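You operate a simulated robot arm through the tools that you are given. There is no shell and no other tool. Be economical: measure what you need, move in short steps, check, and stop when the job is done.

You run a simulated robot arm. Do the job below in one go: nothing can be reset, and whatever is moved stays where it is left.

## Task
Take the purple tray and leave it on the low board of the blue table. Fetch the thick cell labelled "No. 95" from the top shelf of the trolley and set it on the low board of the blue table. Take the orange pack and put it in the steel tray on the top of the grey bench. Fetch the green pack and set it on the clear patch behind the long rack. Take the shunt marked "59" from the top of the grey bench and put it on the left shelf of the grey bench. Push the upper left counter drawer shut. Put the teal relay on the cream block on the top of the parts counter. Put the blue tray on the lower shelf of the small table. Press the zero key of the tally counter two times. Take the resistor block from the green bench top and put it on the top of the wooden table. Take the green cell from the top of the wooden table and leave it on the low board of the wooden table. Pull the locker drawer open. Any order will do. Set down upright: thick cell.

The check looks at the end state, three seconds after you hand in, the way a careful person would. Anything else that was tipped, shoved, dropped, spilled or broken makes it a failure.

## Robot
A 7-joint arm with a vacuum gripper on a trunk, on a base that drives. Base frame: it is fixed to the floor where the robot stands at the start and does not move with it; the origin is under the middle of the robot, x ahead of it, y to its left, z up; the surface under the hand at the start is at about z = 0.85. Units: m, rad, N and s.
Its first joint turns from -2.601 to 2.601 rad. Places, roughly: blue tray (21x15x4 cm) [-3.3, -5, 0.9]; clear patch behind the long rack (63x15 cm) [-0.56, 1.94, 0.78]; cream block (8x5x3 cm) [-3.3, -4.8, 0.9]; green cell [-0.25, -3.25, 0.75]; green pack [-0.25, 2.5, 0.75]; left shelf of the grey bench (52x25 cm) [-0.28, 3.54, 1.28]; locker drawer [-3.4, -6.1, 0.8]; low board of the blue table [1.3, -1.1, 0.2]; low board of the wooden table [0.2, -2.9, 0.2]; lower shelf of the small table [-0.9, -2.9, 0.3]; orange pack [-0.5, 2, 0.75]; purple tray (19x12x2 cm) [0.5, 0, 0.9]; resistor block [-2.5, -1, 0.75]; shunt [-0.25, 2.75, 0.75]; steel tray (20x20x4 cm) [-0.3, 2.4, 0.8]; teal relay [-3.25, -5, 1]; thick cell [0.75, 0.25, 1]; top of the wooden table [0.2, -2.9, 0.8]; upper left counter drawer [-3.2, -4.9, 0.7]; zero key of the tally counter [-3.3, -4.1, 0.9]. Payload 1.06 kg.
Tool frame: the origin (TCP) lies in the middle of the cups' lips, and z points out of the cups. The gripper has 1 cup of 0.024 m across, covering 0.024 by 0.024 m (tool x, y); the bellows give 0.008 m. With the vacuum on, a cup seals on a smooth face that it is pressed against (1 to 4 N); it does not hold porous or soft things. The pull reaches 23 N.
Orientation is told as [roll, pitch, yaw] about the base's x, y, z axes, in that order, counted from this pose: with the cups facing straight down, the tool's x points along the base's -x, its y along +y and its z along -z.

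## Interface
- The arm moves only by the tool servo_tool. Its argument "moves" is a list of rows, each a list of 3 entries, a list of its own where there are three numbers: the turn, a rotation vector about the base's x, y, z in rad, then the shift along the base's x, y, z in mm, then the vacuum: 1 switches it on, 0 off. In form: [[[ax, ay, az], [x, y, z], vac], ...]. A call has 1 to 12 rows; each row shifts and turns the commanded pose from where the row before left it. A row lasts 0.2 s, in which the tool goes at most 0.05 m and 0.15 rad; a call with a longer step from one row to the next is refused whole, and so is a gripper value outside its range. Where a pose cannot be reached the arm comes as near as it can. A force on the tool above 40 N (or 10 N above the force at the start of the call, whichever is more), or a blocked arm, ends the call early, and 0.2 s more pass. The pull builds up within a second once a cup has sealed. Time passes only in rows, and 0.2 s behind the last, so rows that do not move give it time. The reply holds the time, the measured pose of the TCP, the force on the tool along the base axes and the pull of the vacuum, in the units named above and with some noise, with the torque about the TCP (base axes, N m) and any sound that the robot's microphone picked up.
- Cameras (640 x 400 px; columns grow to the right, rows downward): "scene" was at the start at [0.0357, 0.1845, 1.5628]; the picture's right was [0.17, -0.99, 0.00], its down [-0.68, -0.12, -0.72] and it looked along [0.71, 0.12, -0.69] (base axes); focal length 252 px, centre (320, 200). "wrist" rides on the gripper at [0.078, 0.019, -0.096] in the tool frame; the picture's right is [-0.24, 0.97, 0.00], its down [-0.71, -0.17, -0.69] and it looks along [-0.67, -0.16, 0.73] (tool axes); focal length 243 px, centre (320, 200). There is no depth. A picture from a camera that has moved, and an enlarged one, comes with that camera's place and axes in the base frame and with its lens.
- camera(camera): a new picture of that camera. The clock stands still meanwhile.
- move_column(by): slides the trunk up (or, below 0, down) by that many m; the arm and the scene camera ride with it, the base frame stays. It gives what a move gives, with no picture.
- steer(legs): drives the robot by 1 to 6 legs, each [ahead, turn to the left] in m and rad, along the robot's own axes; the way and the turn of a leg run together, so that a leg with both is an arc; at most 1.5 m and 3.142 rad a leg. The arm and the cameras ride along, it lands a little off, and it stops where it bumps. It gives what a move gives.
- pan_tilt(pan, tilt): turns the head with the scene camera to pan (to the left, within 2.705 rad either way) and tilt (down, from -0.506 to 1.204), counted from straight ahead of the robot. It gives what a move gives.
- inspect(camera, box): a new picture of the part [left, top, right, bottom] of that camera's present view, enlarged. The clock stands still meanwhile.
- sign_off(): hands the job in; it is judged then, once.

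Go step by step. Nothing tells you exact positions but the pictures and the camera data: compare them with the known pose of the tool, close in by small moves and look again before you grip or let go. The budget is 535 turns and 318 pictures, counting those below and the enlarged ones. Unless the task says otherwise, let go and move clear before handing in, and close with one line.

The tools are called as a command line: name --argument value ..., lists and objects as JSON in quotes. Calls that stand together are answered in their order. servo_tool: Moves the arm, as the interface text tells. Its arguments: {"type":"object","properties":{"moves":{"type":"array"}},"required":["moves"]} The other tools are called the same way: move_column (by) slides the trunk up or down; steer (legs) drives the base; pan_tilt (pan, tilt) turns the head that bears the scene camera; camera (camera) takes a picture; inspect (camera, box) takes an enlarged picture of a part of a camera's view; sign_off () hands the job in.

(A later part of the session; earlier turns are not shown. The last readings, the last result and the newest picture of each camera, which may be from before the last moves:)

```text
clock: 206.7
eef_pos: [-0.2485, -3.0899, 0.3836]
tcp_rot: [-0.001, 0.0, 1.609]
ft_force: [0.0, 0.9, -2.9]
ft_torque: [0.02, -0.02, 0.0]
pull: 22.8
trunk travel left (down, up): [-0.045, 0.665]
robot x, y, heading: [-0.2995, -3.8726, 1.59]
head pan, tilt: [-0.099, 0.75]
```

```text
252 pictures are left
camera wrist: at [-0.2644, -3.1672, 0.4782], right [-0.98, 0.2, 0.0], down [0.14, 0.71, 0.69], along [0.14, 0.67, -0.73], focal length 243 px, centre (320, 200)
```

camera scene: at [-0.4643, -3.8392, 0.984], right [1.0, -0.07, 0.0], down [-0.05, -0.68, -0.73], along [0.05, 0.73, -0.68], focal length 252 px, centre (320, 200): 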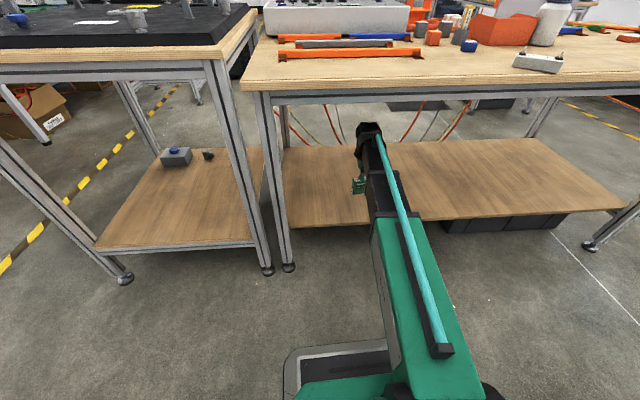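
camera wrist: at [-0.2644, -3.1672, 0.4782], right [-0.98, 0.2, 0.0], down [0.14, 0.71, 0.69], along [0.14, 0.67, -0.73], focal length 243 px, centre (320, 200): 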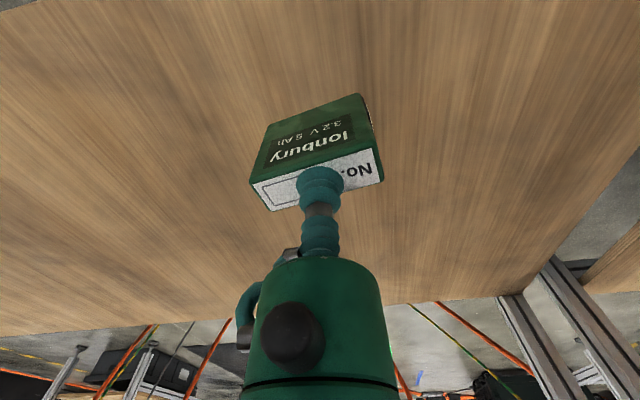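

servo_tool --moves '[[[0, 0, 0], [0, 0, -25], 1], [[0, 0, 0], [0, 0, -20], 1], [[0, 0, 0], [0, 0, -6], 1], [[0, 0, 0], [0, 0, -4], 1], [[0, 0, 0], [0, 0, 0], 1]]'

```text
clock: 207.9
eef_pos: [-0.2486, -3.0899, 0.3287]
tcp_rot: [-0.003, -0.001, 1.608]
ft_force: [-0.4, 0.2, -2.5]
ft_torque: [0.03, -0.02, -0.01]
pull: 23.1
trunk travel left (down, up): [-0.045, 0.665]
robot x, y, heading: [-0.3014, -3.8752, 1.595]
head pan, tilt: [-0.099, 0.75]
```

servo_tool --moves '[[[0, 0, 0], [0, 0, -4], 1], [[0, 0, 0], [0, 0, -3], 1], [[0, 0, 0], [0, 0, -3], 1], [[0, 0, 0], [0, 0, 0], 1]]'

```text
clock: 208.9
eef_pos: [-0.2487, -3.0903, 0.3188]
tcp_rot: [0.0, -0.001, 1.611]
ft_force: [-0.2, 0.4, -2.8]
ft_torque: [0.03, -0.01, -0.03]
pull: 23.3
trunk travel left (down, up): [-0.045, 0.665]
robot x, y, heading: [-0.3006, -3.8741, 1.594]
head pan, tilt: [-0.099, 0.75]
```

servo_tool --moves '[[[0, 0, 0], [0, 0, -3], 1], [[0, 0, 0], [0, 0, -3], 1], [[0, 0, 0], [0, 0, -3], 1], [[0, 0, 0], [0, 0, 0], 1]]'

camera --camera "wrist"

```text
clock: 209.9
eef_pos: [-0.2503, -3.0902, 0.311]
tcp_rot: [-0.004, -0.005, 1.609]
ft_force: [0.7, 4.4, 19.3]
ft_torque: [-0.03, 0.07, 0.07]
pull: 22.4
trunk travel left (down, up): [-0.045, 0.665]
robot x, y, heading: [-0.2982, -3.8755, 1.592]
head pan, tilt: [-0.099, 0.75]
```

```text
251 pictures are left
camera wrist: at [-0.2645, -3.1675, 0.4059], right [-0.98, 0.2, 0.0], down [0.14, 0.71, 0.69], along [0.14, 0.67, -0.73], focal length 243 px, centre (320, 200)
```

wrist: 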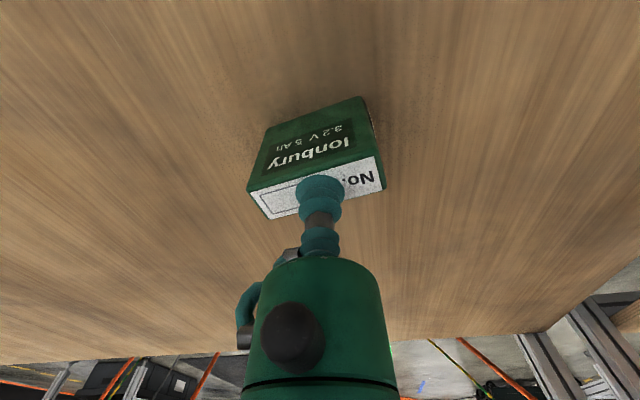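

Touchdown at z≈0.312. I'm easing up, releasing, and rising clear.

servo_tool --moves '[[[0, 0, 0], [0, 0, 2], 1], [[0, 0, 0], [0, 0, 0], 0], [[0, 0, 0], [0, 0, 0], 0], [[0, 0, 0], [0, 0, 0], 0], [[0, 0, 0], [0, 0, 0], 0], [[0, 0, 0], [0, 0, 8], 0], [[0, 0, 0], [0, 0, 25], 0], [[0, 0, 0], [0, 0, 35], 0], [[0, 0, 0], [0, -20, 0], 0]]'

camera --camera "wrist"

```text
clock: 211.9
eef_pos: [-0.249, -3.1105, 0.38]
tcp_rot: [-0.001, -0.002, 1.609]
ft_force: [1.1, 0.6, 0.7]
ft_torque: [0.01, -0.02, -0.02]
pull: 0.0
trunk travel left (down, up): [-0.045, 0.665]
robot x, y, heading: [-0.3046, -3.8716, 1.591]
head pan, tilt: [-0.099, 0.75]
```

```text
250 pictures are left
camera wrist: at [-0.2644, -3.1877, 0.4756], right [-0.98, 0.2, 0.0], down [0.14, 0.71, 0.69], along [0.14, 0.67, -0.73], focal length 243 px, centre (320, 200)
```

wrist: 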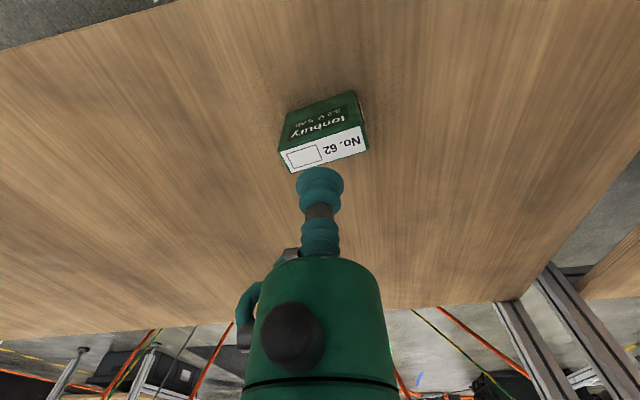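

The green cell stands upright on the low board. I'm retracting and heading west towards the parts counter.

servo_tool --moves '[[[0, 0, 0], [-10, -40, 0], 0], [[0, 0, 0], [-10, -40, 0], 0], [[0, 0, 0], [-10, -40, 0], 0], [[0, 0, 0], [-10, -40, 0], 0], [[0, 0, 0], [-5, -40, 0], 0]]'

steer --legs '[[-0.22, 0]]'

move_column --by 0.4

move_column --by 0.18

steer --legs '[[0.2, 0], [0, 1.55]]'

pan_tilt --pan 0.1 --tilt 0.4

camera --camera "scene"

```text
clock: 213.1
eef_pos: [-0.2932, -3.3116, 0.3796]
tcp_rot: [-0.002, 0.001, 1.61]
ft_force: [0.5, 0.0, -0.2]
ft_torque: [0.02, 0.0, 0.0]
pull: 0.0
trunk travel left (down, up): [-0.045, 0.665]
robot x, y, heading: [-0.3007, -3.8747, 1.596]
head pan, tilt: [-0.099, 0.75]
```

```text
clock: 214.8
eef_pos: [-0.2876, -3.5343, 0.3802]
tcp_rot: [-0.002, 0.0, 1.611]
ft_force: [-0.4, -0.4, 0.2]
ft_torque: [0.01, -0.02, 0.02]
pull: 0.1
trunk travel left (down, up): [-0.045, 0.665]
robot x, y, heading: [-0.2985, -4.0975, 1.598]
head pan, tilt: [-0.099, 0.75]
```

```text
clock: 218.6
eef_pos: [-0.2873, -3.5358, 0.7784]
tcp_rot: [-0.004, 0.0, 1.609]
ft_force: [0.4, 0.8, 0.0]
ft_torque: [-0.02, 0.01, -0.01]
pull: 0.0
trunk travel left (down, up): [-0.445, 0.265]
robot x, y, heading: [-0.2985, -4.0993, 1.591]
head pan, tilt: [-0.099, 0.75]
```

```text
clock: 220.6
eef_pos: [-0.2868, -3.5343, 0.96]
tcp_rot: [-0.002, 0.001, 1.609]
ft_force: [0.4, 0.0, 0.0]
ft_torque: [0.03, 0.01, -0.03]
pull: 0.1
trunk travel left (down, up): [-0.625, 0.085]
robot x, y, heading: [-0.2953, -4.0955, 1.592]
head pan, tilt: [-0.099, 0.75]
```

```text
clock: 226.0
eef_pos: [-0.8627, -3.8918, 0.9587]
tcp_rot: [-0.003, -0.001, -3.101]
ft_force: [0.4, -0.1, 0.1]
ft_torque: [0.0, 0.01, 0.03]
pull: 0.0
trunk travel left (down, up): [-0.625, 0.085]
robot x, y, heading: [-0.3013, -3.8995, -3.117]
head pan, tilt: [-0.099, 0.75]
```

```text
clock: 226.8
eef_pos: [-0.8636, -3.8929, 0.959]
tcp_rot: [-0.003, 0.001, -3.102]
ft_force: [1.4, 0.8, 0.4]
ft_torque: [-0.01, -0.02, -0.02]
pull: 0.0
trunk travel left (down, up): [-0.625, 0.085]
robot x, y, heading: [-0.3054, -3.8922, -3.114]
head pan, tilt: [0.099, 0.4]
```

```text
249 pictures are left
camera scene: at [-0.3435, -4.0786, 1.595], right [-0.13, 0.99, 0.0], down [0.39, 0.05, -0.92], along [-0.91, -0.12, -0.39], focal length 252 px, centre (320, 200)
```

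scene: 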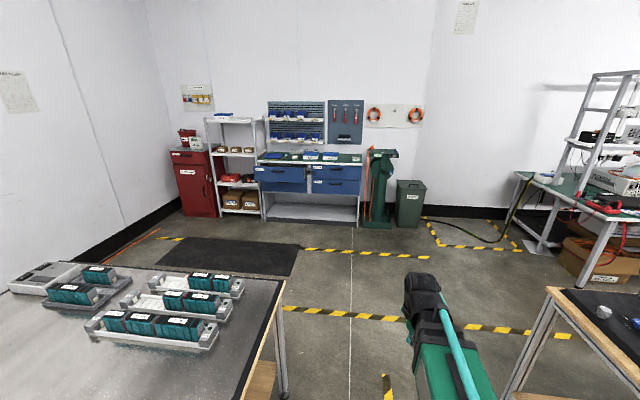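

inspect --camera "scene" --box '[160, 80, 440, 255]'

inspect --camera "scene" --box '[240, 135, 400, 235]'

```text
2.29 times, centred on (300, 168) of scene
camera zoom: at [-0.3435, -4.0786, 1.595], right [-0.13, 0.99, 0.0], down [0.39, 0.05, -0.92], along [-0.91, -0.12, -0.39], focal length 576 px, centre (366, 274)
```

zoom: 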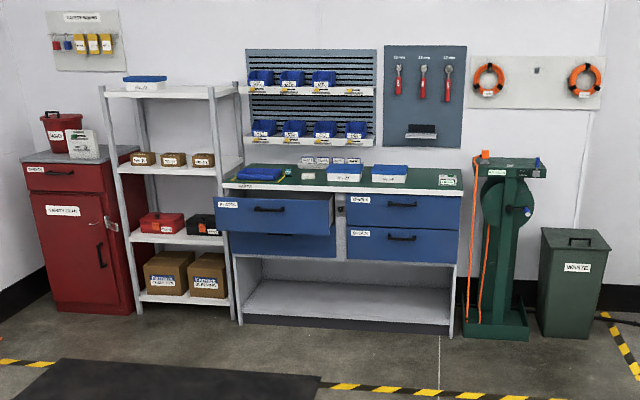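

```text
4.00 times, centred on (320, 185) of scene
camera zoom: at [-0.3435, -4.0786, 1.595], right [-0.13, 0.99, 0.0], down [0.39, 0.05, -0.92], along [-0.91, -0.12, -0.39], focal length 1008 px, centre (320, 260)
```

zoom: 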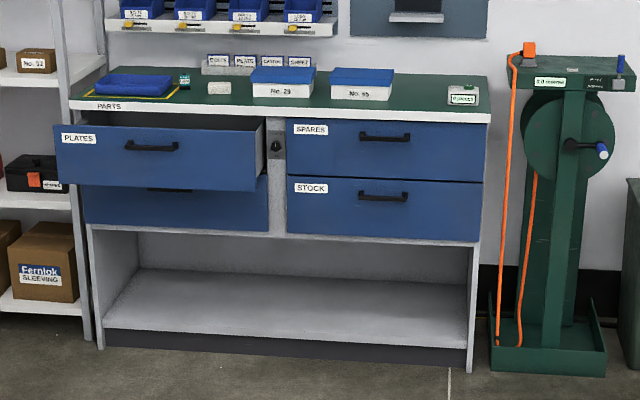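

The upper-left "PLATES" drawer is open. The blue tray, relay, cream block and tally counter are on the counter, whose front is at x≈-3.06. I'm driving up to it.

steer --legs '[[1.5, 0], [0, 0.82], [0.8, 0], [0, -0.84]]'

pan_tilt --pan 0 --tilt 0.65

camera --camera "scene"

camera --camera "wrist"

```text
clock: 242.6
eef_pos: [-2.9036, -4.5418, 0.9589]
tcp_rot: [-0.002, 0.001, -3.115]
ft_force: [-1.1, -0.7, -0.8]
ft_torque: [-0.03, -0.01, -0.03]
pull: 0.1
trunk travel left (down, up): [-0.625, 0.085]
robot x, y, heading: [-2.3425, -4.5548, -3.13]
head pan, tilt: [0.099, 0.4]
```

```text
clock: 243.3
eef_pos: [-2.9046, -4.542, 0.9604]
tcp_rot: [-0.003, 0.001, -3.115]
ft_force: [-0.7, -0.2, 0.6]
ft_torque: [0.0, -0.03, 0.01]
pull: 0.0
trunk travel left (down, up): [-0.625, 0.085]
robot x, y, heading: [-2.3385, -4.5583, -3.132]
head pan, tilt: [0.0, 0.649]
```

```text
246 pictures are left
camera scene: at [-2.3816, -4.7269, 1.5726], right [-0.01, 1.0, 0.0], down [0.6, 0.01, -0.8], along [-0.8, -0.01, -0.6], focal length 252 px, centre (320, 200)
```

scene: 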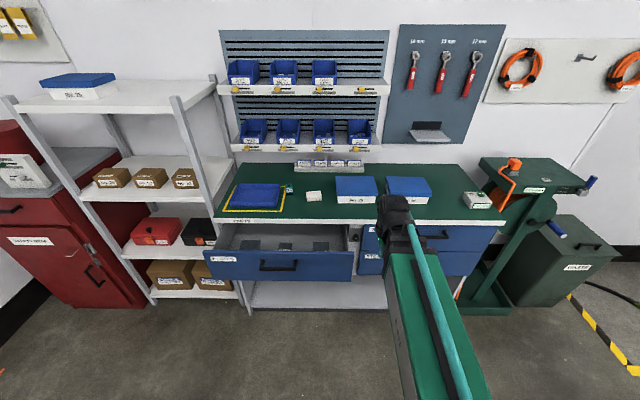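

```text
245 pictures are left
camera wrist: at [-2.8249, -4.5581, 1.0547], right [-0.21, -0.98, 0.0], down [-0.71, 0.15, 0.69], along [-0.67, 0.15, -0.73], focal length 243 px, centre (320, 200)
```

wrist: 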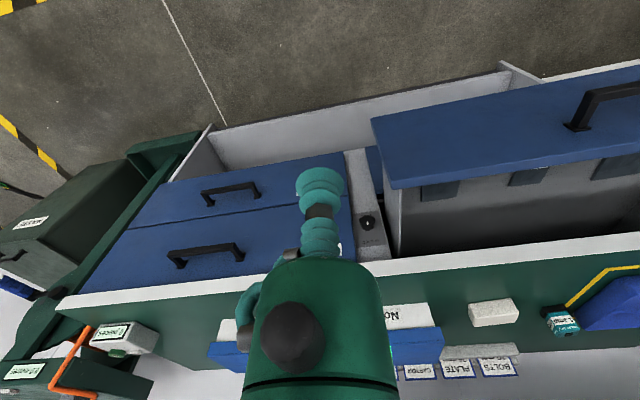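

steer --legs '[[0.2, 0]]'

servo_tool --moves '[[[0, 0, 0], [-20, -40, 15], 0], [[0, 0, 0], [-20, -40, 15], 0], [[0, 0, 0], [-20, -40, 10], 0], [[0, 0, 0], [-10, -40, 0], 0], [[0, 0, 0], [0, -40, 0], 0], [[0, 0, 0], [0, -40, 0], 0], [[0, 0, 0], [0, -20, 0], 0], [[0, 0, 0], [0, 0, 0], 0]]'

camera --camera "wrist"

camera --camera "scene"

```text
clock: 244.9
eef_pos: [-3.1023, -4.5446, 0.9587]
tcp_rot: [-0.002, -0.001, -3.113]
ft_force: [0.5, -0.3, -0.5]
ft_torque: [-0.03, -0.03, -0.01]
pull: 0.0
trunk travel left (down, up): [-0.625, 0.085]
robot x, y, heading: [-2.5411, -4.5575, -3.126]
head pan, tilt: [0.0, 0.649]
```

```text
clock: 246.7
eef_pos: [-3.1713, -4.8045, 0.9974]
tcp_rot: [-0.003, 0.001, -3.114]
ft_force: [1.1, 0.0, 0.3]
ft_torque: [0.0, 0.0, -0.02]
pull: 0.1
trunk travel left (down, up): [-0.625, 0.085]
robot x, y, heading: [-2.5369, -4.5605, -3.124]
head pan, tilt: [0.0, 0.649]
```

```text
244 pictures are left
camera wrist: at [-3.0926, -4.8213, 1.0939], right [-0.21, -0.98, 0.0], down [-0.71, 0.15, 0.69], along [-0.67, 0.14, -0.73], focal length 243 px, centre (320, 200)
```

wrist: 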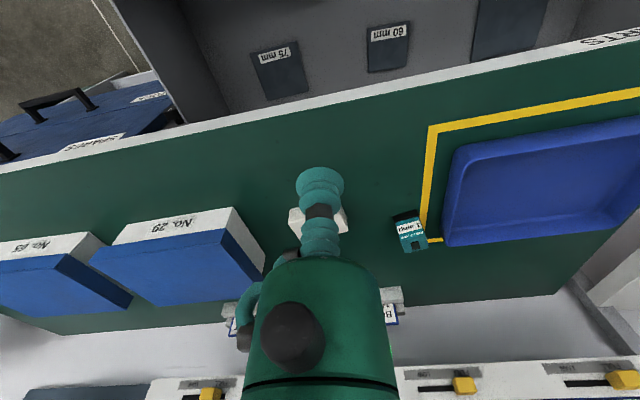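

```text
243 pictures are left
camera scene: at [-2.5789, -4.7298, 1.5726], right [-0.01, 1.0, 0.0], down [0.6, 0.01, -0.8], along [-0.8, -0.01, -0.6], focal length 252 px, centre (320, 200)
```

scene: 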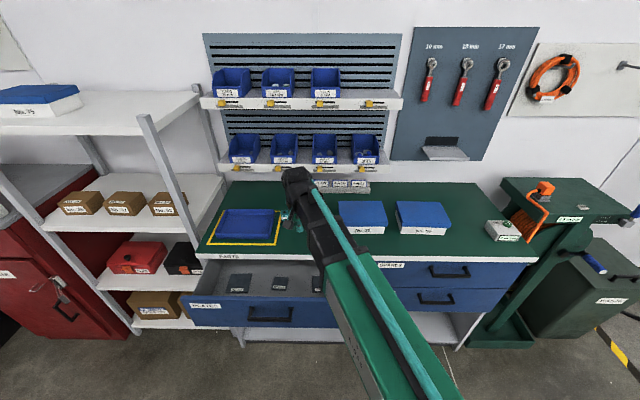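

servo_tool --moves '[[[0, 0, 0], [-40, -20, -10], 0], [[0, 0, 0], [-40, -20, -10], 0], [[0, 0, 0], [-40, -20, -10], 0], [[0, 0, 0], [-15, -15, -5], 0], [[0, 0, 0], [0, 0, 0], 0]]'

camera --camera "wrist"

inspect --camera "wrist" --box '[180, 60, 420, 210]'

```text
clock: 247.9
eef_pos: [-3.3059, -4.8803, 0.9653]
tcp_rot: [-0.003, 0.0, -3.115]
ft_force: [0.5, -0.7, -0.5]
ft_torque: [-0.02, 0.03, -0.04]
pull: 0.0
trunk travel left (down, up): [-0.625, 0.085]
robot x, y, heading: [-2.5383, -4.5597, -3.125]
head pan, tilt: [0.0, 0.649]
```

```text
242 pictures are left
camera wrist: at [-3.2266, -4.8968, 1.0603], right [-0.21, -0.98, 0.0], down [-0.71, 0.15, 0.69], along [-0.67, 0.14, -0.73], focal length 243 px, centre (320, 200)
```

wrist: 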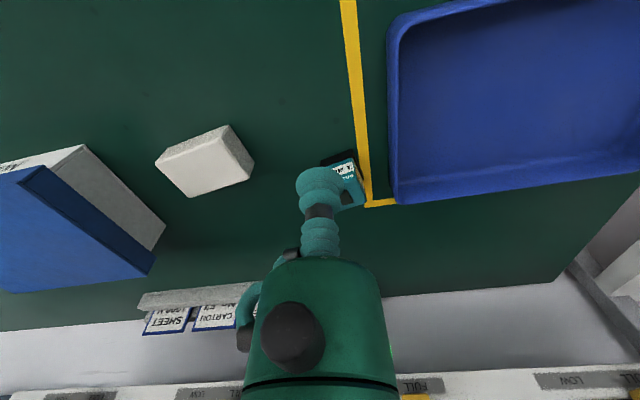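

```text
2.67 times, centred on (300, 135) of wrist
camera zoom: at [-3.2266, -4.8968, 1.0603], right [-0.21, -0.98, 0.0], down [-0.71, 0.15, 0.69], along [-0.67, 0.14, -0.73], focal length 647 px, centre (373, 373)
```

zoom: 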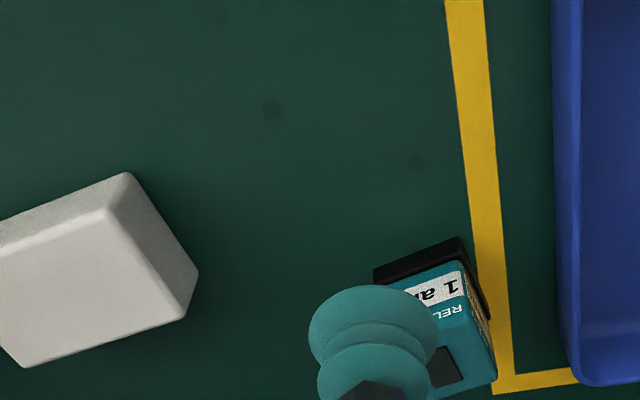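

servo_tool --moves '[[[0, 0, 0], [-30, -5, 0], 0], [[0, 0, 0], [-20, -5, -10], 0], [[0, 0, 0], [0, 0, 0], 0]]'

inspect --camera "wrist" --box '[220, 80, 420, 205]'

inspect --camera "wrist" --box '[60, 60, 260, 185]'

```text
clock: 248.7
eef_pos: [-3.3584, -4.8905, 0.9541]
tcp_rot: [-0.004, -0.001, -3.113]
ft_force: [-0.4, 0.3, -0.3]
ft_torque: [0.04, 0.01, 0.0]
pull: 0.2
trunk travel left (down, up): [-0.625, 0.085]
robot x, y, heading: [-2.5379, -4.5597, -3.126]
head pan, tilt: [0.0, 0.649]
```

```text
3.20 times, centred on (320, 142) of wrist
camera zoom: at [-3.2779, -4.9071, 1.0496], right [-0.21, -0.98, 0.0], down [-0.71, 0.15, 0.69], along [-0.67, 0.14, -0.73], focal length 776 px, centre (320, 384)
```

zoom: 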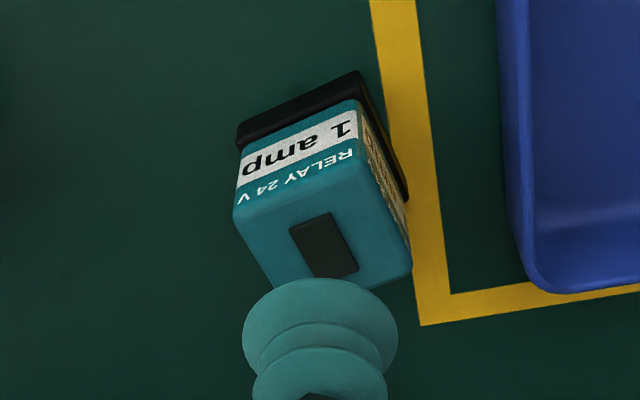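

```text
3.20 times, centred on (160, 122) of wrist
camera zoom: at [-3.2779, -4.9071, 1.0496], right [-0.21, -0.98, 0.0], down [-0.71, 0.15, 0.69], along [-0.67, 0.14, -0.73], focal length 776 px, centre (832, 448)
```

zoom: 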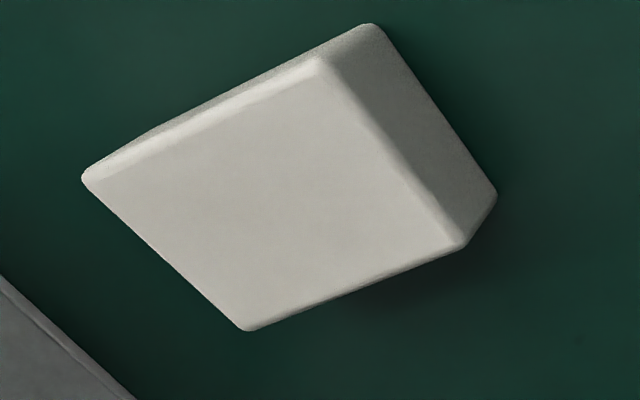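

servo_tool --moves '[[[0, 0, 0], [-6, 1, -20], 0], [[0, 0, 0], [0, 0, -12], 0], [[0, 0, 0], [0, 0, 0], 0]]'

inspect --camera "wrist" --box '[220, 110, 420, 235]'

```text
clock: 249.5
eef_pos: [-3.3636, -4.8914, 0.9227]
tcp_rot: [-0.005, 0.0, -3.114]
ft_force: [0.2, 0.5, -0.7]
ft_torque: [0.0, 0.01, 0.02]
pull: 0.0
trunk travel left (down, up): [-0.625, 0.085]
robot x, y, heading: [-2.5393, -4.5638, -3.124]
head pan, tilt: [0.0, 0.649]
```

```text
3.20 times, centred on (320, 172) of wrist
camera zoom: at [-3.2845, -4.9065, 1.0179], right [-0.21, -0.98, 0.0], down [-0.71, 0.15, 0.69], along [-0.67, 0.14, -0.73], focal length 776 px, centre (320, 288)
```

zoom: 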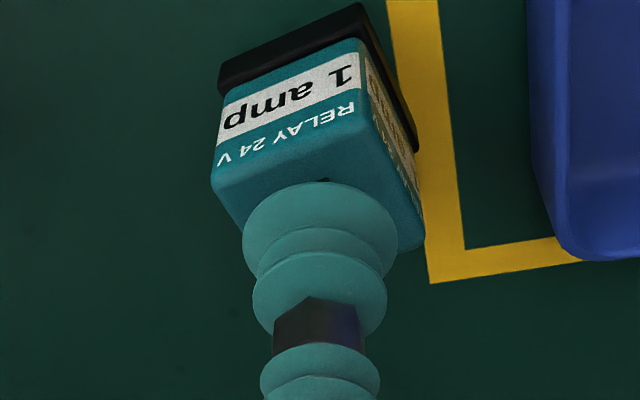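

servo_tool --moves '[[[0, 0, 0], [-3, 2, -6], 1], [[0, 0, 0], [0, 0, -5], 1], [[0, 0, 0], [0, 0, -3], 1], [[0, 0, 0], [0, 0, -2], 1], [[0, 0, 0], [0, 0, 0], 1]]'

```text
clock: 250.7
eef_pos: [-3.3675, -4.888, 0.9056]
tcp_rot: [-0.003, -0.001, -3.115]
ft_force: [-0.4, -0.9, -0.4]
ft_torque: [0.03, -0.04, 0.01]
pull: 22.9
trunk travel left (down, up): [-0.625, 0.085]
robot x, y, heading: [-2.5399, -4.5622, -3.13]
head pan, tilt: [0.0, 0.649]
```

The relay is sealed. I'm lifting it and moving above the cream block at about (-3.327, -4.781).

servo_tool --moves '[[[0, 0, 0], [0, 0, 10], 1], [[0, 0, 0], [0, 0, 30], 1], [[0, 0, 0], [0, 0, 30], 1], [[0, 0, 0], [10, 30, 0], 1], [[0, 0, 0], [15, 40, 0], 1], [[0, 0, 0], [15, 37, 0], 1], [[0, 0, 0], [0, 0, 0], 1]]'

camera --camera "wrist"

```text
clock: 252.3
eef_pos: [-3.3263, -4.7815, 0.9786]
tcp_rot: [-0.004, 0.0, -3.115]
ft_force: [0.3, -0.2, -0.6]
ft_torque: [0.0, 0.01, -0.02]
pull: 23.1
trunk travel left (down, up): [-0.625, 0.085]
robot x, y, heading: [-2.5392, -4.5604, -3.127]
head pan, tilt: [0.0, 0.649]
```

```text
237 pictures are left
camera wrist: at [-3.2462, -4.7966, 1.0742], right [-0.21, -0.98, 0.0], down [-0.71, 0.15, 0.69], along [-0.67, 0.14, -0.73], focal length 243 px, centre (320, 200)
```

wrist: 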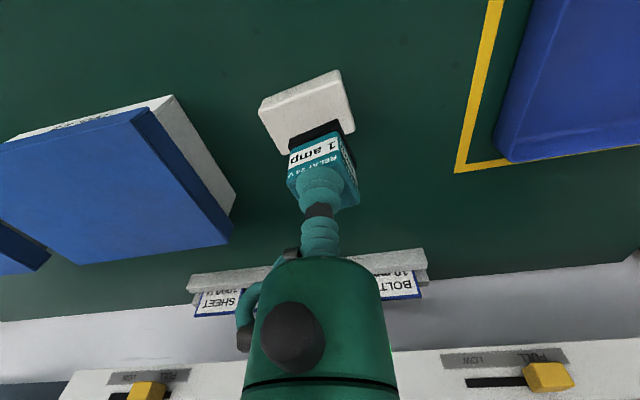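

inspect --camera "wrist" --box '[240, 50, 400, 150]'

```text
4.00 times, centred on (320, 100) of wrist
camera zoom: at [-3.2462, -4.7966, 1.0742], right [-0.21, -0.98, 0.0], down [-0.71, 0.15, 0.69], along [-0.67, 0.14, -0.73], focal length 970 px, centre (320, 600)
```

zoom: 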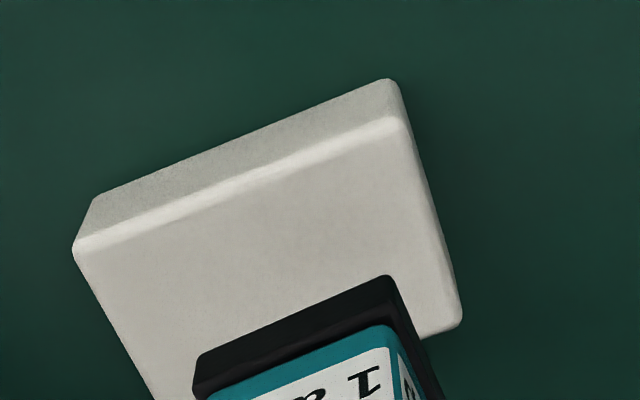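

servo_tool --moves '[[[0, 0, 0], [0, 8, -15], 1], [[0, 0, 0], [0, 0, -13], 1], [[0, 0, 0], [0, 0, 0], 1]]'

inspect --camera "wrist" --box '[220, 80, 420, 205]'

```text
clock: 253.1
eef_pos: [-3.3249, -4.7737, 0.9492]
tcp_rot: [-0.004, 0.0, -3.113]
ft_force: [-0.9, 0.3, -1.0]
ft_torque: [-0.02, -0.02, -0.02]
pull: 23.3
trunk travel left (down, up): [-0.625, 0.085]
robot x, y, heading: [-2.5364, -4.5627, -3.122]
head pan, tilt: [0.0, 0.649]
```

```text
3.20 times, centred on (320, 142) of wrist
camera zoom: at [-3.2462, -4.789, 1.0448], right [-0.21, -0.98, 0.0], down [-0.71, 0.15, 0.69], along [-0.67, 0.14, -0.73], focal length 776 px, centre (320, 384)
```

zoom: 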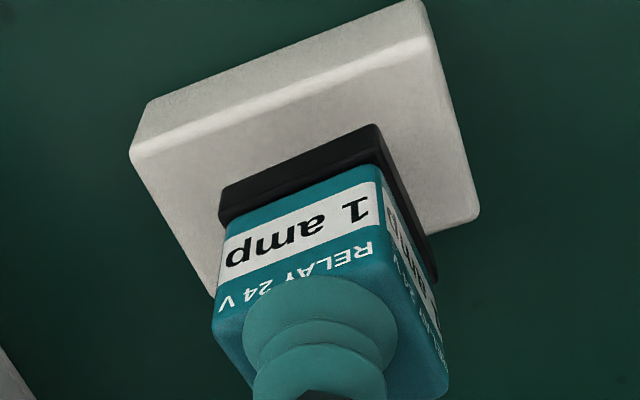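

servo_tool --moves '[[[0, 0, 0], [8, 2, 0], 1], [[0, 0, 0], [0, 0, -4], 1], [[0, 0, 0], [0, 0, 0], 1]]'

inspect --camera "wrist" --box '[220, 80, 420, 205]'

```text
clock: 253.9
eef_pos: [-3.3192, -4.771, 0.9438]
tcp_rot: [-0.004, 0.0, -3.113]
ft_force: [0.8, -0.8, -0.8]
ft_torque: [-0.01, 0.02, 0.01]
pull: 23.5
trunk travel left (down, up): [-0.625, 0.085]
robot x, y, heading: [-2.5411, -4.5611, -3.125]
head pan, tilt: [0.0, 0.649]
```

```text
3.20 times, centred on (320, 142) of wrist
camera zoom: at [-3.239, -4.7873, 1.04], right [-0.21, -0.98, 0.0], down [-0.71, 0.15, 0.69], along [-0.67, 0.14, -0.73], focal length 776 px, centre (320, 384)
```

zoom: 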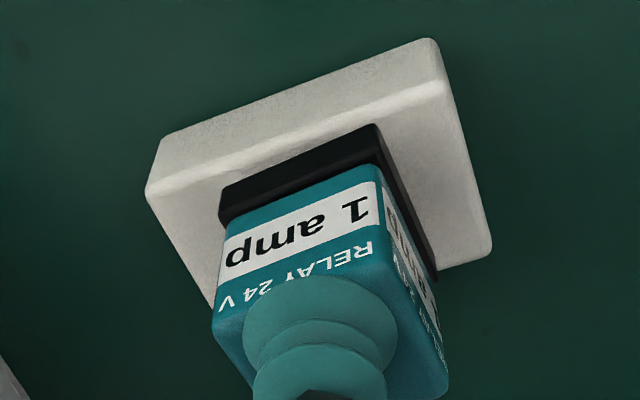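

servo_tool --moves '[[[0, 0, 0], [-2, 0, -3], 1], [[0, 0, 0], [0, 0, -2], 1], [[0, 0, 0], [0, 0, -2], 1], [[0, 0, 0], [0, 0, 0], 1]]'

inspect --camera "wrist" --box '[220, 80, 420, 205]'

```text
clock: 254.9
eef_pos: [-3.3198, -4.771, 0.9371]
tcp_rot: [-0.003, 0.001, -3.113]
ft_force: [-0.6, 0.6, -0.9]
ft_torque: [0.01, 0.0, 0.02]
pull: 23.4
trunk travel left (down, up): [-0.625, 0.085]
robot x, y, heading: [-2.5394, -4.561, -3.128]
head pan, tilt: [0.0, 0.649]
```

```text
3.20 times, centred on (320, 142) of wrist
camera zoom: at [-3.2404, -4.7872, 1.0325], right [-0.21, -0.98, 0.0], down [-0.71, 0.15, 0.69], along [-0.67, 0.14, -0.73], focal length 776 px, centre (320, 384)
```

zoom: 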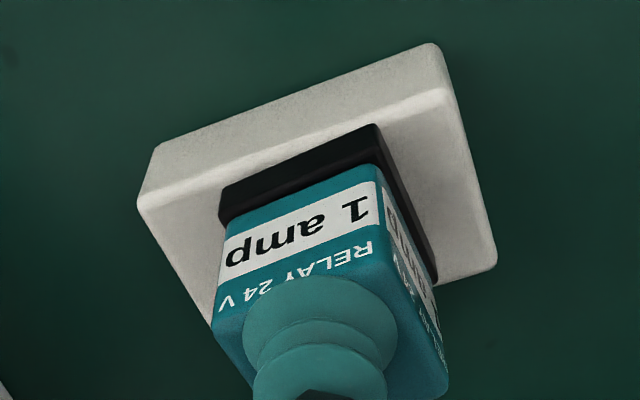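

servo_tool --moves '[[[0, 0, 0], [-1, 1, -2], 1], [[0, 0, 0], [0, 0, -2], 1], [[0, 0, 0], [0, 0, 0], 1]]'

```text
clock: 255.7
eef_pos: [-3.3198, -4.7689, 0.9324]
tcp_rot: [-0.003, -0.002, -3.113]
ft_force: [-0.2, -0.8, 1.0]
ft_torque: [0.0, 0.03, 0.0]
pull: 22.4
trunk travel left (down, up): [-0.625, 0.085]
robot x, y, heading: [-2.5373, -4.5601, -3.126]
head pan, tilt: [0.0, 0.649]
```

servo_tool --moves '[[[0, 0, 0], [0, 0, -2], 1], [[0, 0, 0], [0, 0, 0], 1]]'

inspect --camera "wrist" --box '[220, 80, 420, 205]'

```text
clock: 256.3
eef_pos: [-3.3192, -4.7701, 0.9321]
tcp_rot: [-0.002, 0.0, -3.112]
ft_force: [0.1, -0.8, 11.1]
ft_torque: [-0.03, 0.04, -0.01]
pull: 22.8
trunk travel left (down, up): [-0.625, 0.085]
robot x, y, heading: [-2.5379, -4.5601, -3.126]
head pan, tilt: [0.0, 0.649]
```

```text
3.20 times, centred on (320, 142) of wrist
camera zoom: at [-3.2409, -4.7854, 1.0273], right [-0.21, -0.98, 0.0], down [-0.71, 0.15, 0.69], along [-0.67, 0.14, -0.73], focal length 776 px, centre (320, 384)
```

zoom: 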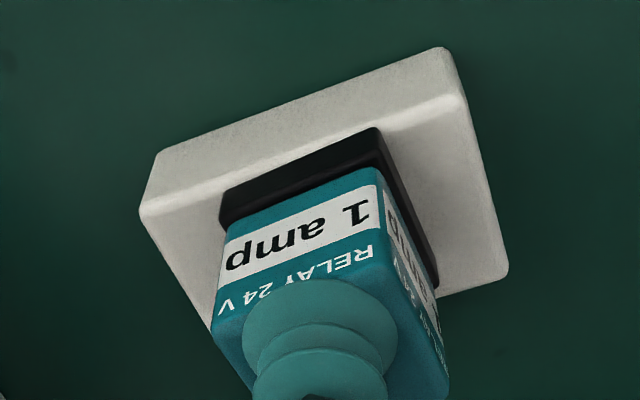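

It touched down well centred. I'm releasing.

servo_tool --moves '[[[0, 0, 0], [0, 0, 2], 0], [[0, 0, 0], [0, 0, 0], 0], [[0, 0, 0], [0, 0, 0], 0], [[0, 0, 0], [0, 0, 0], 0], [[0, 0, 0], [0, 0, 6], 0], [[0, 0, 0], [0, 0, 25], 0], [[0, 0, 0], [20, 0, 30], 0], [[0, 0, 0], [40, 0, 10], 0]]'

camera --camera "wrist"

```text
clock: 258.1
eef_pos: [-3.2586, -4.77, 1.0039]
tcp_rot: [-0.003, 0.0, -3.114]
ft_force: [0.1, 0.1, 0.0]
ft_torque: [-0.01, -0.01, 0.0]
pull: 0.1
trunk travel left (down, up): [-0.625, 0.085]
robot x, y, heading: [-2.5406, -4.5605, -3.129]
head pan, tilt: [0.0, 0.649]
```

```text
231 pictures are left
camera wrist: at [-3.1799, -4.7853, 1.0997], right [-0.21, -0.98, 0.0], down [-0.71, 0.15, 0.69], along [-0.67, 0.14, -0.73], focal length 243 px, centre (320, 200)
```

wrist: 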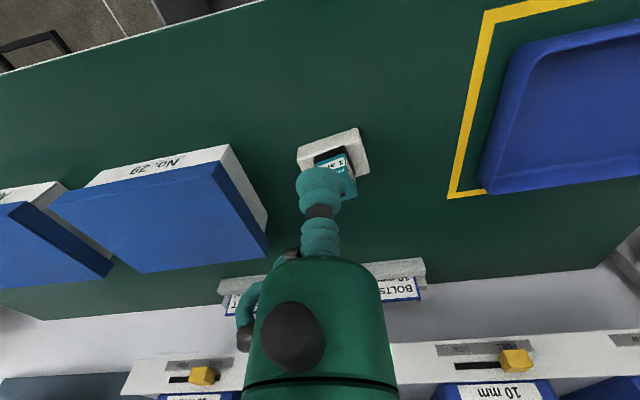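

The relay is on the cream block. Next is the tally counter at the right end; I'm moving above it with clearance.

servo_tool --moves '[[[0, 0, 0], [20, 40, 10], 0], [[0, 0, 0], [10, 45, 10], 0], [[0, 0, 0], [0, 45, 0], 0], [[0, 0, 0], [0, 45, 0], 0], [[0, 0, 0], [0, 45, 0], 0], [[0, 0, 0], [0, 45, 0], 0], [[0, 0, 0], [0, 45, 0], 0], [[0, 0, 0], [0, 45, 0], 0], [[0, 0, 0], [0, 45, 0], 0], [[0, 0, 0], [0, 45, 0], 0], [[0, 0, 0], [0, 45, 0], 0], [[0, 0, 0], [0, 45, 0], 0]]'

servo_tool --moves '[[[0, 0, 0], [0, 45, 0], 0], [[0, 0, 0], [0, 45, 0], 0], [[0, 0, 0], [0, 45, 0], 0], [[0, 0, 0], [0, 0, 0], 0]]'

camera --camera "wrist"

```text
clock: 260.7
eef_pos: [-3.2322, -4.2319, 1.0238]
tcp_rot: [0.0, 0.0, -3.113]
ft_force: [0.0, 0.1, -0.2]
ft_torque: [-0.04, -0.01, 0.0]
pull: 0.0
trunk travel left (down, up): [-0.625, 0.085]
robot x, y, heading: [-2.5372, -4.5596, -3.127]
head pan, tilt: [0.0, 0.649]
```

```text
clock: 261.7
eef_pos: [-3.2311, -4.0976, 1.0253]
tcp_rot: [-0.003, 0.0, -3.112]
ft_force: [0.3, -0.4, 0.0]
ft_torque: [-0.01, 0.03, 0.02]
pull: 0.1
trunk travel left (down, up): [-0.625, 0.085]
robot x, y, heading: [-2.5391, -4.5611, -3.125]
head pan, tilt: [0.0, 0.649]
```

```text
230 pictures are left
camera wrist: at [-3.1518, -4.1127, 1.1207], right [-0.21, -0.98, 0.0], down [-0.71, 0.15, 0.69], along [-0.67, 0.14, -0.73], focal length 243 px, centre (320, 200)
```

wrist: 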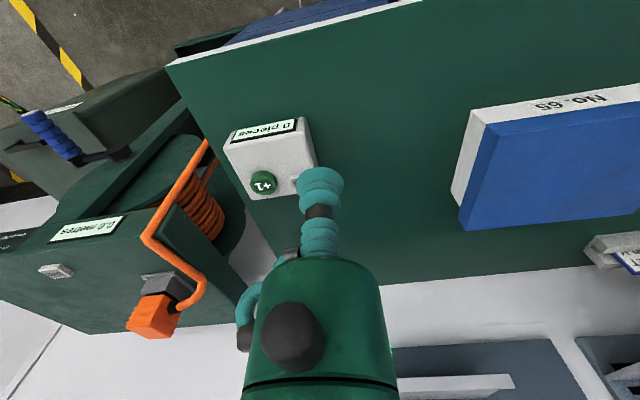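

servo_tool --moves '[[[0, 0, 0], [-40, -20, -10], 0], [[0, 0, 0], [-30, 0, -10], 0], [[0, 0, 0], [0, 0, 0], 0]]'

inspect --camera "wrist" --box '[160, 20, 360, 145]'

```text
clock: 262.5
eef_pos: [-3.3009, -4.1185, 1.005]
tcp_rot: [-0.003, -0.001, -3.114]
ft_force: [-0.4, 0.6, -0.2]
ft_torque: [0.01, 0.0, -0.01]
pull: 0.1
trunk travel left (down, up): [-0.625, 0.085]
robot x, y, heading: [-2.5393, -4.5563, -3.13]
head pan, tilt: [0.0, 0.649]
```

```text
3.20 times, centred on (260, 82) of wrist
camera zoom: at [-3.2228, -4.134, 1.1009], right [-0.21, -0.98, 0.0], down [-0.71, 0.15, 0.69], along [-0.67, 0.14, -0.73], focal length 776 px, centre (512, 576)
```

zoom: 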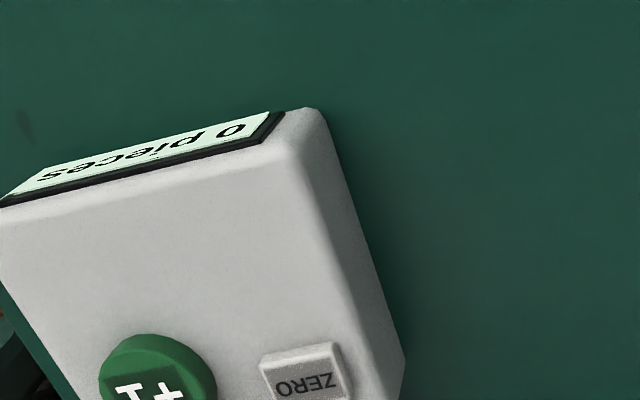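

servo_tool --moves '[[[0, 0, 0], [-5, 30, -20], 0], [[0, 0, 0], [-5, 26, -20], 0], [[0, 0, 0], [0, 0, -10], 0], [[0, 0, 0], [0, 0, 0], 0]]'

inspect --camera "wrist" --box '[220, 80, 420, 205]'

```text
clock: 263.5
eef_pos: [-3.3114, -4.063, 0.9534]
tcp_rot: [-0.004, -0.001, -3.112]
ft_force: [-0.1, 0.0, 0.1]
ft_torque: [-0.01, 0.03, 0.05]
pull: 0.1
trunk travel left (down, up): [-0.625, 0.085]
robot x, y, heading: [-2.5406, -4.5586, -3.126]
head pan, tilt: [0.0, 0.649]
```

```text
3.20 times, centred on (320, 142) of wrist
camera zoom: at [-3.2315, -4.0793, 1.0496], right [-0.21, -0.98, 0.0], down [-0.71, 0.15, 0.69], along [-0.67, 0.14, -0.73], focal length 776 px, centre (320, 384)
```

zoom: 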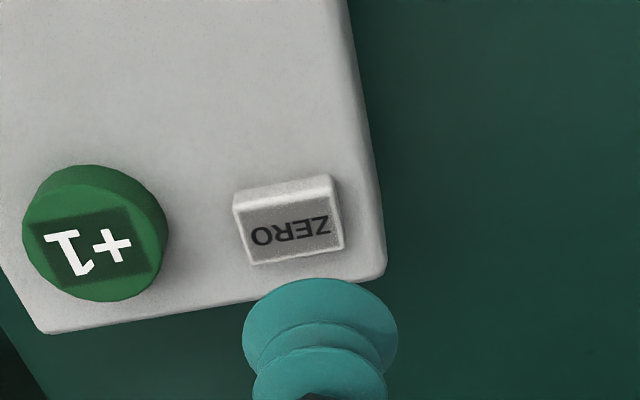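

servo_tool --moves '[[[0, 0, 0], [5, 4, -8], 0], [[0, 0, 0], [0, 0, 0], 0]]'

inspect --camera "wrist" --box '[220, 100, 420, 225]'

```text
clock: 264.1
eef_pos: [-3.3054, -4.0586, 0.9469]
tcp_rot: [0.0, 0.0, -3.113]
ft_force: [0.3, 0.2, -0.3]
ft_torque: [-0.03, -0.01, 0.01]
pull: 0.2
trunk travel left (down, up): [-0.625, 0.085]
robot x, y, heading: [-2.5333, -4.5623, -3.125]
head pan, tilt: [0.0, 0.649]
```

```text
3.20 times, centred on (320, 162) of wrist
camera zoom: at [-3.2258, -4.0754, 1.0414], right [-0.21, -0.98, 0.0], down [-0.71, 0.15, 0.69], along [-0.67, 0.14, -0.73], focal length 776 px, centre (320, 320)
```

zoom: 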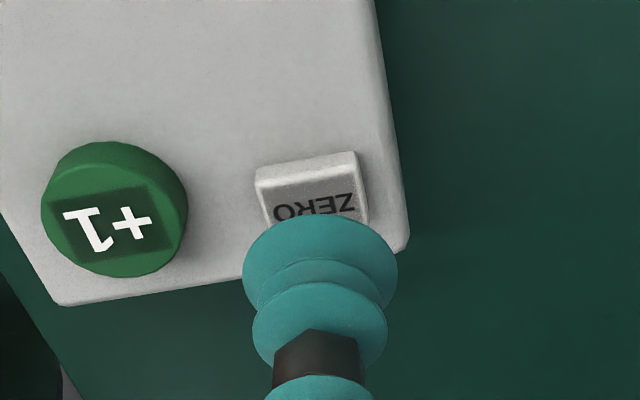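

servo_tool --moves '[[[0, 0, 0], [0, 0, -8], 0], [[0, 0, 0], [0, 0, -5], 0], [[0, 0, 0], [0, 0, -4], 0], [[0, 0, 0], [0, 0, 0], 0]]'

inspect --camera "wrist" --box '[200, 100, 400, 225]'

```text
clock: 265.1
eef_pos: [-3.3043, -4.0602, 0.9293]
tcp_rot: [-0.004, -0.001, -3.112]
ft_force: [1.4, -1.2, 0.4]
ft_torque: [0.02, -0.03, -0.01]
pull: 0.0
trunk travel left (down, up): [-0.625, 0.085]
robot x, y, heading: [-2.5387, -4.5594, -3.121]
head pan, tilt: [0.0, 0.649]
```

```text
3.20 times, centred on (300, 162) of wrist
camera zoom: at [-3.2262, -4.0758, 1.0248], right [-0.21, -0.98, 0.0], down [-0.71, 0.15, 0.69], along [-0.67, 0.14, -0.73], focal length 776 px, centre (384, 320)
```

zoom: 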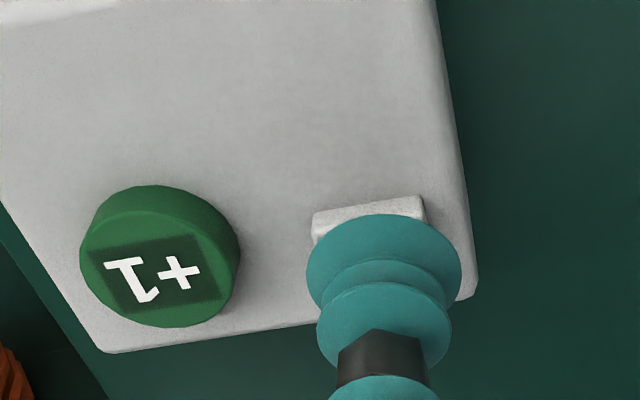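

servo_tool --moves '[[[0, 0, 0], [0, 0, -3], 0], [[0, 0, 0], [0, 0, -3], 0], [[0, 0, 0], [0, 0, 0], 0]]'

inspect --camera "wrist" --box '[200, 60, 400, 185]'

```text
clock: 265.9
eef_pos: [-3.3056, -4.0601, 0.9223]
tcp_rot: [-0.001, 0.0, -3.113]
ft_force: [0.5, -0.7, 0.0]
ft_torque: [0.01, -0.01, -0.03]
pull: 0.0
trunk travel left (down, up): [-0.625, 0.085]
robot x, y, heading: [-2.5394, -4.5639, -3.119]
head pan, tilt: [0.0, 0.649]
```

```text
3.20 times, centred on (300, 122) of wrist
camera zoom: at [-3.2265, -4.0758, 1.0181], right [-0.21, -0.98, 0.0], down [-0.71, 0.15, 0.69], along [-0.67, 0.14, -0.73], focal length 776 px, centre (384, 448)
```

zoom: 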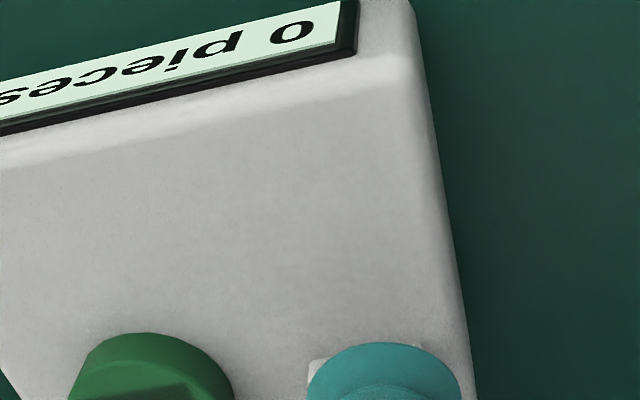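

servo_tool --moves '[[[0, 0, 0], [0, 0, -3], 0], [[0, 0, 0], [0, 0, -2], 0], [[0, 0, 0], [0, 0, 0], 0]]'

```text
clock: 266.7
eef_pos: [-3.3057, -4.0607, 0.9189]
tcp_rot: [-0.001, 0.001, -3.114]
ft_force: [-0.4, -0.2, 0.2]
ft_torque: [0.04, 0.0, 0.01]
pull: 0.1
trunk travel left (down, up): [-0.625, 0.085]
robot x, y, heading: [-2.5388, -4.5596, -3.128]
head pan, tilt: [0.0, 0.649]
```

servo_tool --moves '[[[0, 0, 0], [0, 0, -2], 0], [[0, 0, 0], [0, 0, -2], 0], [[0, 0, 0], [0, 0, 0], 0]]'

inspect --camera "wrist" --box '[200, 100, 400, 225]'

```text
clock: 267.5
eef_pos: [-3.305, -4.0601, 0.9135]
tcp_rot: [-0.005, 0.0, -3.114]
ft_force: [-0.5, 0.3, 0.4]
ft_torque: [0.02, 0.0, -0.01]
pull: 0.1
trunk travel left (down, up): [-0.625, 0.085]
robot x, y, heading: [-2.5363, -4.5574, -3.122]
head pan, tilt: [0.0, 0.649]
```

```text
3.20 times, centred on (300, 162) of wrist
camera zoom: at [-3.2265, -4.0759, 1.0096], right [-0.21, -0.98, 0.0], down [-0.71, 0.15, 0.69], along [-0.67, 0.14, -0.73], focal length 776 px, centre (384, 320)
```

zoom: 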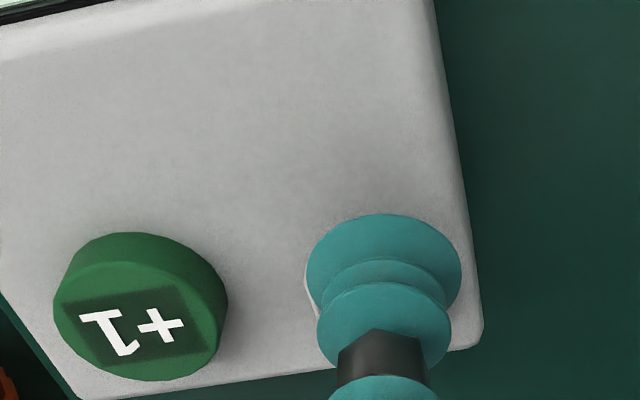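

No contact yet, so the key must be lower (z≈0.905) and therefore further away, near (-3.317, -4.055). I'm rising, shifting and re-checking.

servo_tool --moves '[[[0, 0, 0], [0, 0, 15], 0], [[0, 0, 0], [-12, 5, 0], 0], [[0, 0, 0], [0, 0, 0], 0]]'

inspect --camera "wrist" --box '[200, 80, 400, 205]'

```text
clock: 268.3
eef_pos: [-3.3179, -4.0549, 0.9292]
tcp_rot: [-0.003, 0.0, -3.114]
ft_force: [0.2, 0.0, -0.1]
ft_torque: [0.03, 0.04, 0.01]
pull: 0.0
trunk travel left (down, up): [-0.625, 0.085]
robot x, y, heading: [-2.5389, -4.5617, -3.123]
head pan, tilt: [0.0, 0.649]
```

```text
3.20 times, centred on (300, 142) of wrist
camera zoom: at [-3.2387, -4.0711, 1.0246], right [-0.21, -0.98, 0.0], down [-0.71, 0.15, 0.69], along [-0.67, 0.14, -0.73], focal length 776 px, centre (384, 384)
```

zoom: 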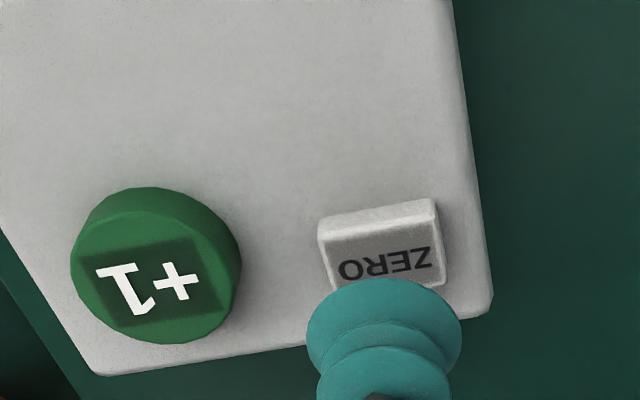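

Aligned now. I'm descending gently to find the contact.

servo_tool --moves '[[[0, 0, 0], [0, 0, -12], 0], [[0, 0, 0], [0, 0, -6], 0], [[0, 0, 0], [0, 0, -3], 0], [[0, 0, 0], [0, 0, 0], 0]]'

```text
clock: 269.3
eef_pos: [-3.318, -4.0543, 0.9087]
tcp_rot: [-0.003, -0.001, -3.115]
ft_force: [-0.5, 0.2, -0.3]
ft_torque: [-0.01, 0.02, -0.02]
pull: 0.1
trunk travel left (down, up): [-0.625, 0.085]
robot x, y, heading: [-2.5428, -4.5608, -3.124]
head pan, tilt: [0.0, 0.649]
```

servo_tool --moves '[[[0, 0, 0], [0, 0, -2], 0], [[0, 0, 0], [0, 0, -2], 0], [[0, 0, 0], [0, 0, -1], 0]]'

inspect --camera "wrist" --box '[200, 100, 400, 225]'

```text
clock: 270.1
eef_pos: [-3.3173, -4.0551, 0.9031]
tcp_rot: [-0.004, -0.001, -3.114]
ft_force: [0.4, -0.8, 0.2]
ft_torque: [-0.02, 0.02, 0.02]
pull: 0.1
trunk travel left (down, up): [-0.625, 0.085]
robot x, y, heading: [-2.5399, -4.5634, -3.128]
head pan, tilt: [0.0, 0.649]
```

```text
3.20 times, centred on (300, 162) of wrist
camera zoom: at [-3.2383, -4.0706, 0.9987], right [-0.21, -0.98, 0.0], down [-0.71, 0.15, 0.69], along [-0.67, 0.14, -0.73], focal length 776 px, centre (384, 320)
```

zoom: 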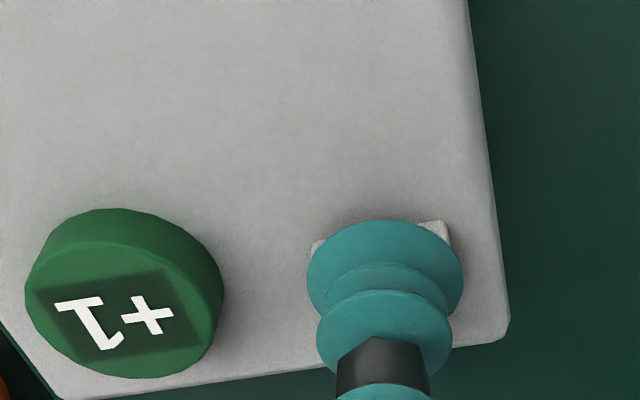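

servo_tool --moves '[[[0, 0, 0], [0, 0, -2], 0], [[0, 0, 0], [0, 0, -1], 0], [[0, 0, 0], [0, 0, 0], 0]]'

```text
clock: 270.9
eef_pos: [-3.3169, -4.0546, 0.8995]
tcp_rot: [-0.004, 0.001, -3.114]
ft_force: [0.5, 0.3, 1.7]
ft_torque: [-0.04, 0.0, 0.01]
pull: 0.1
trunk travel left (down, up): [-0.625, 0.085]
robot x, y, heading: [-2.54, -4.559, -3.132]
head pan, tilt: [0.0, 0.649]
heard: click
```

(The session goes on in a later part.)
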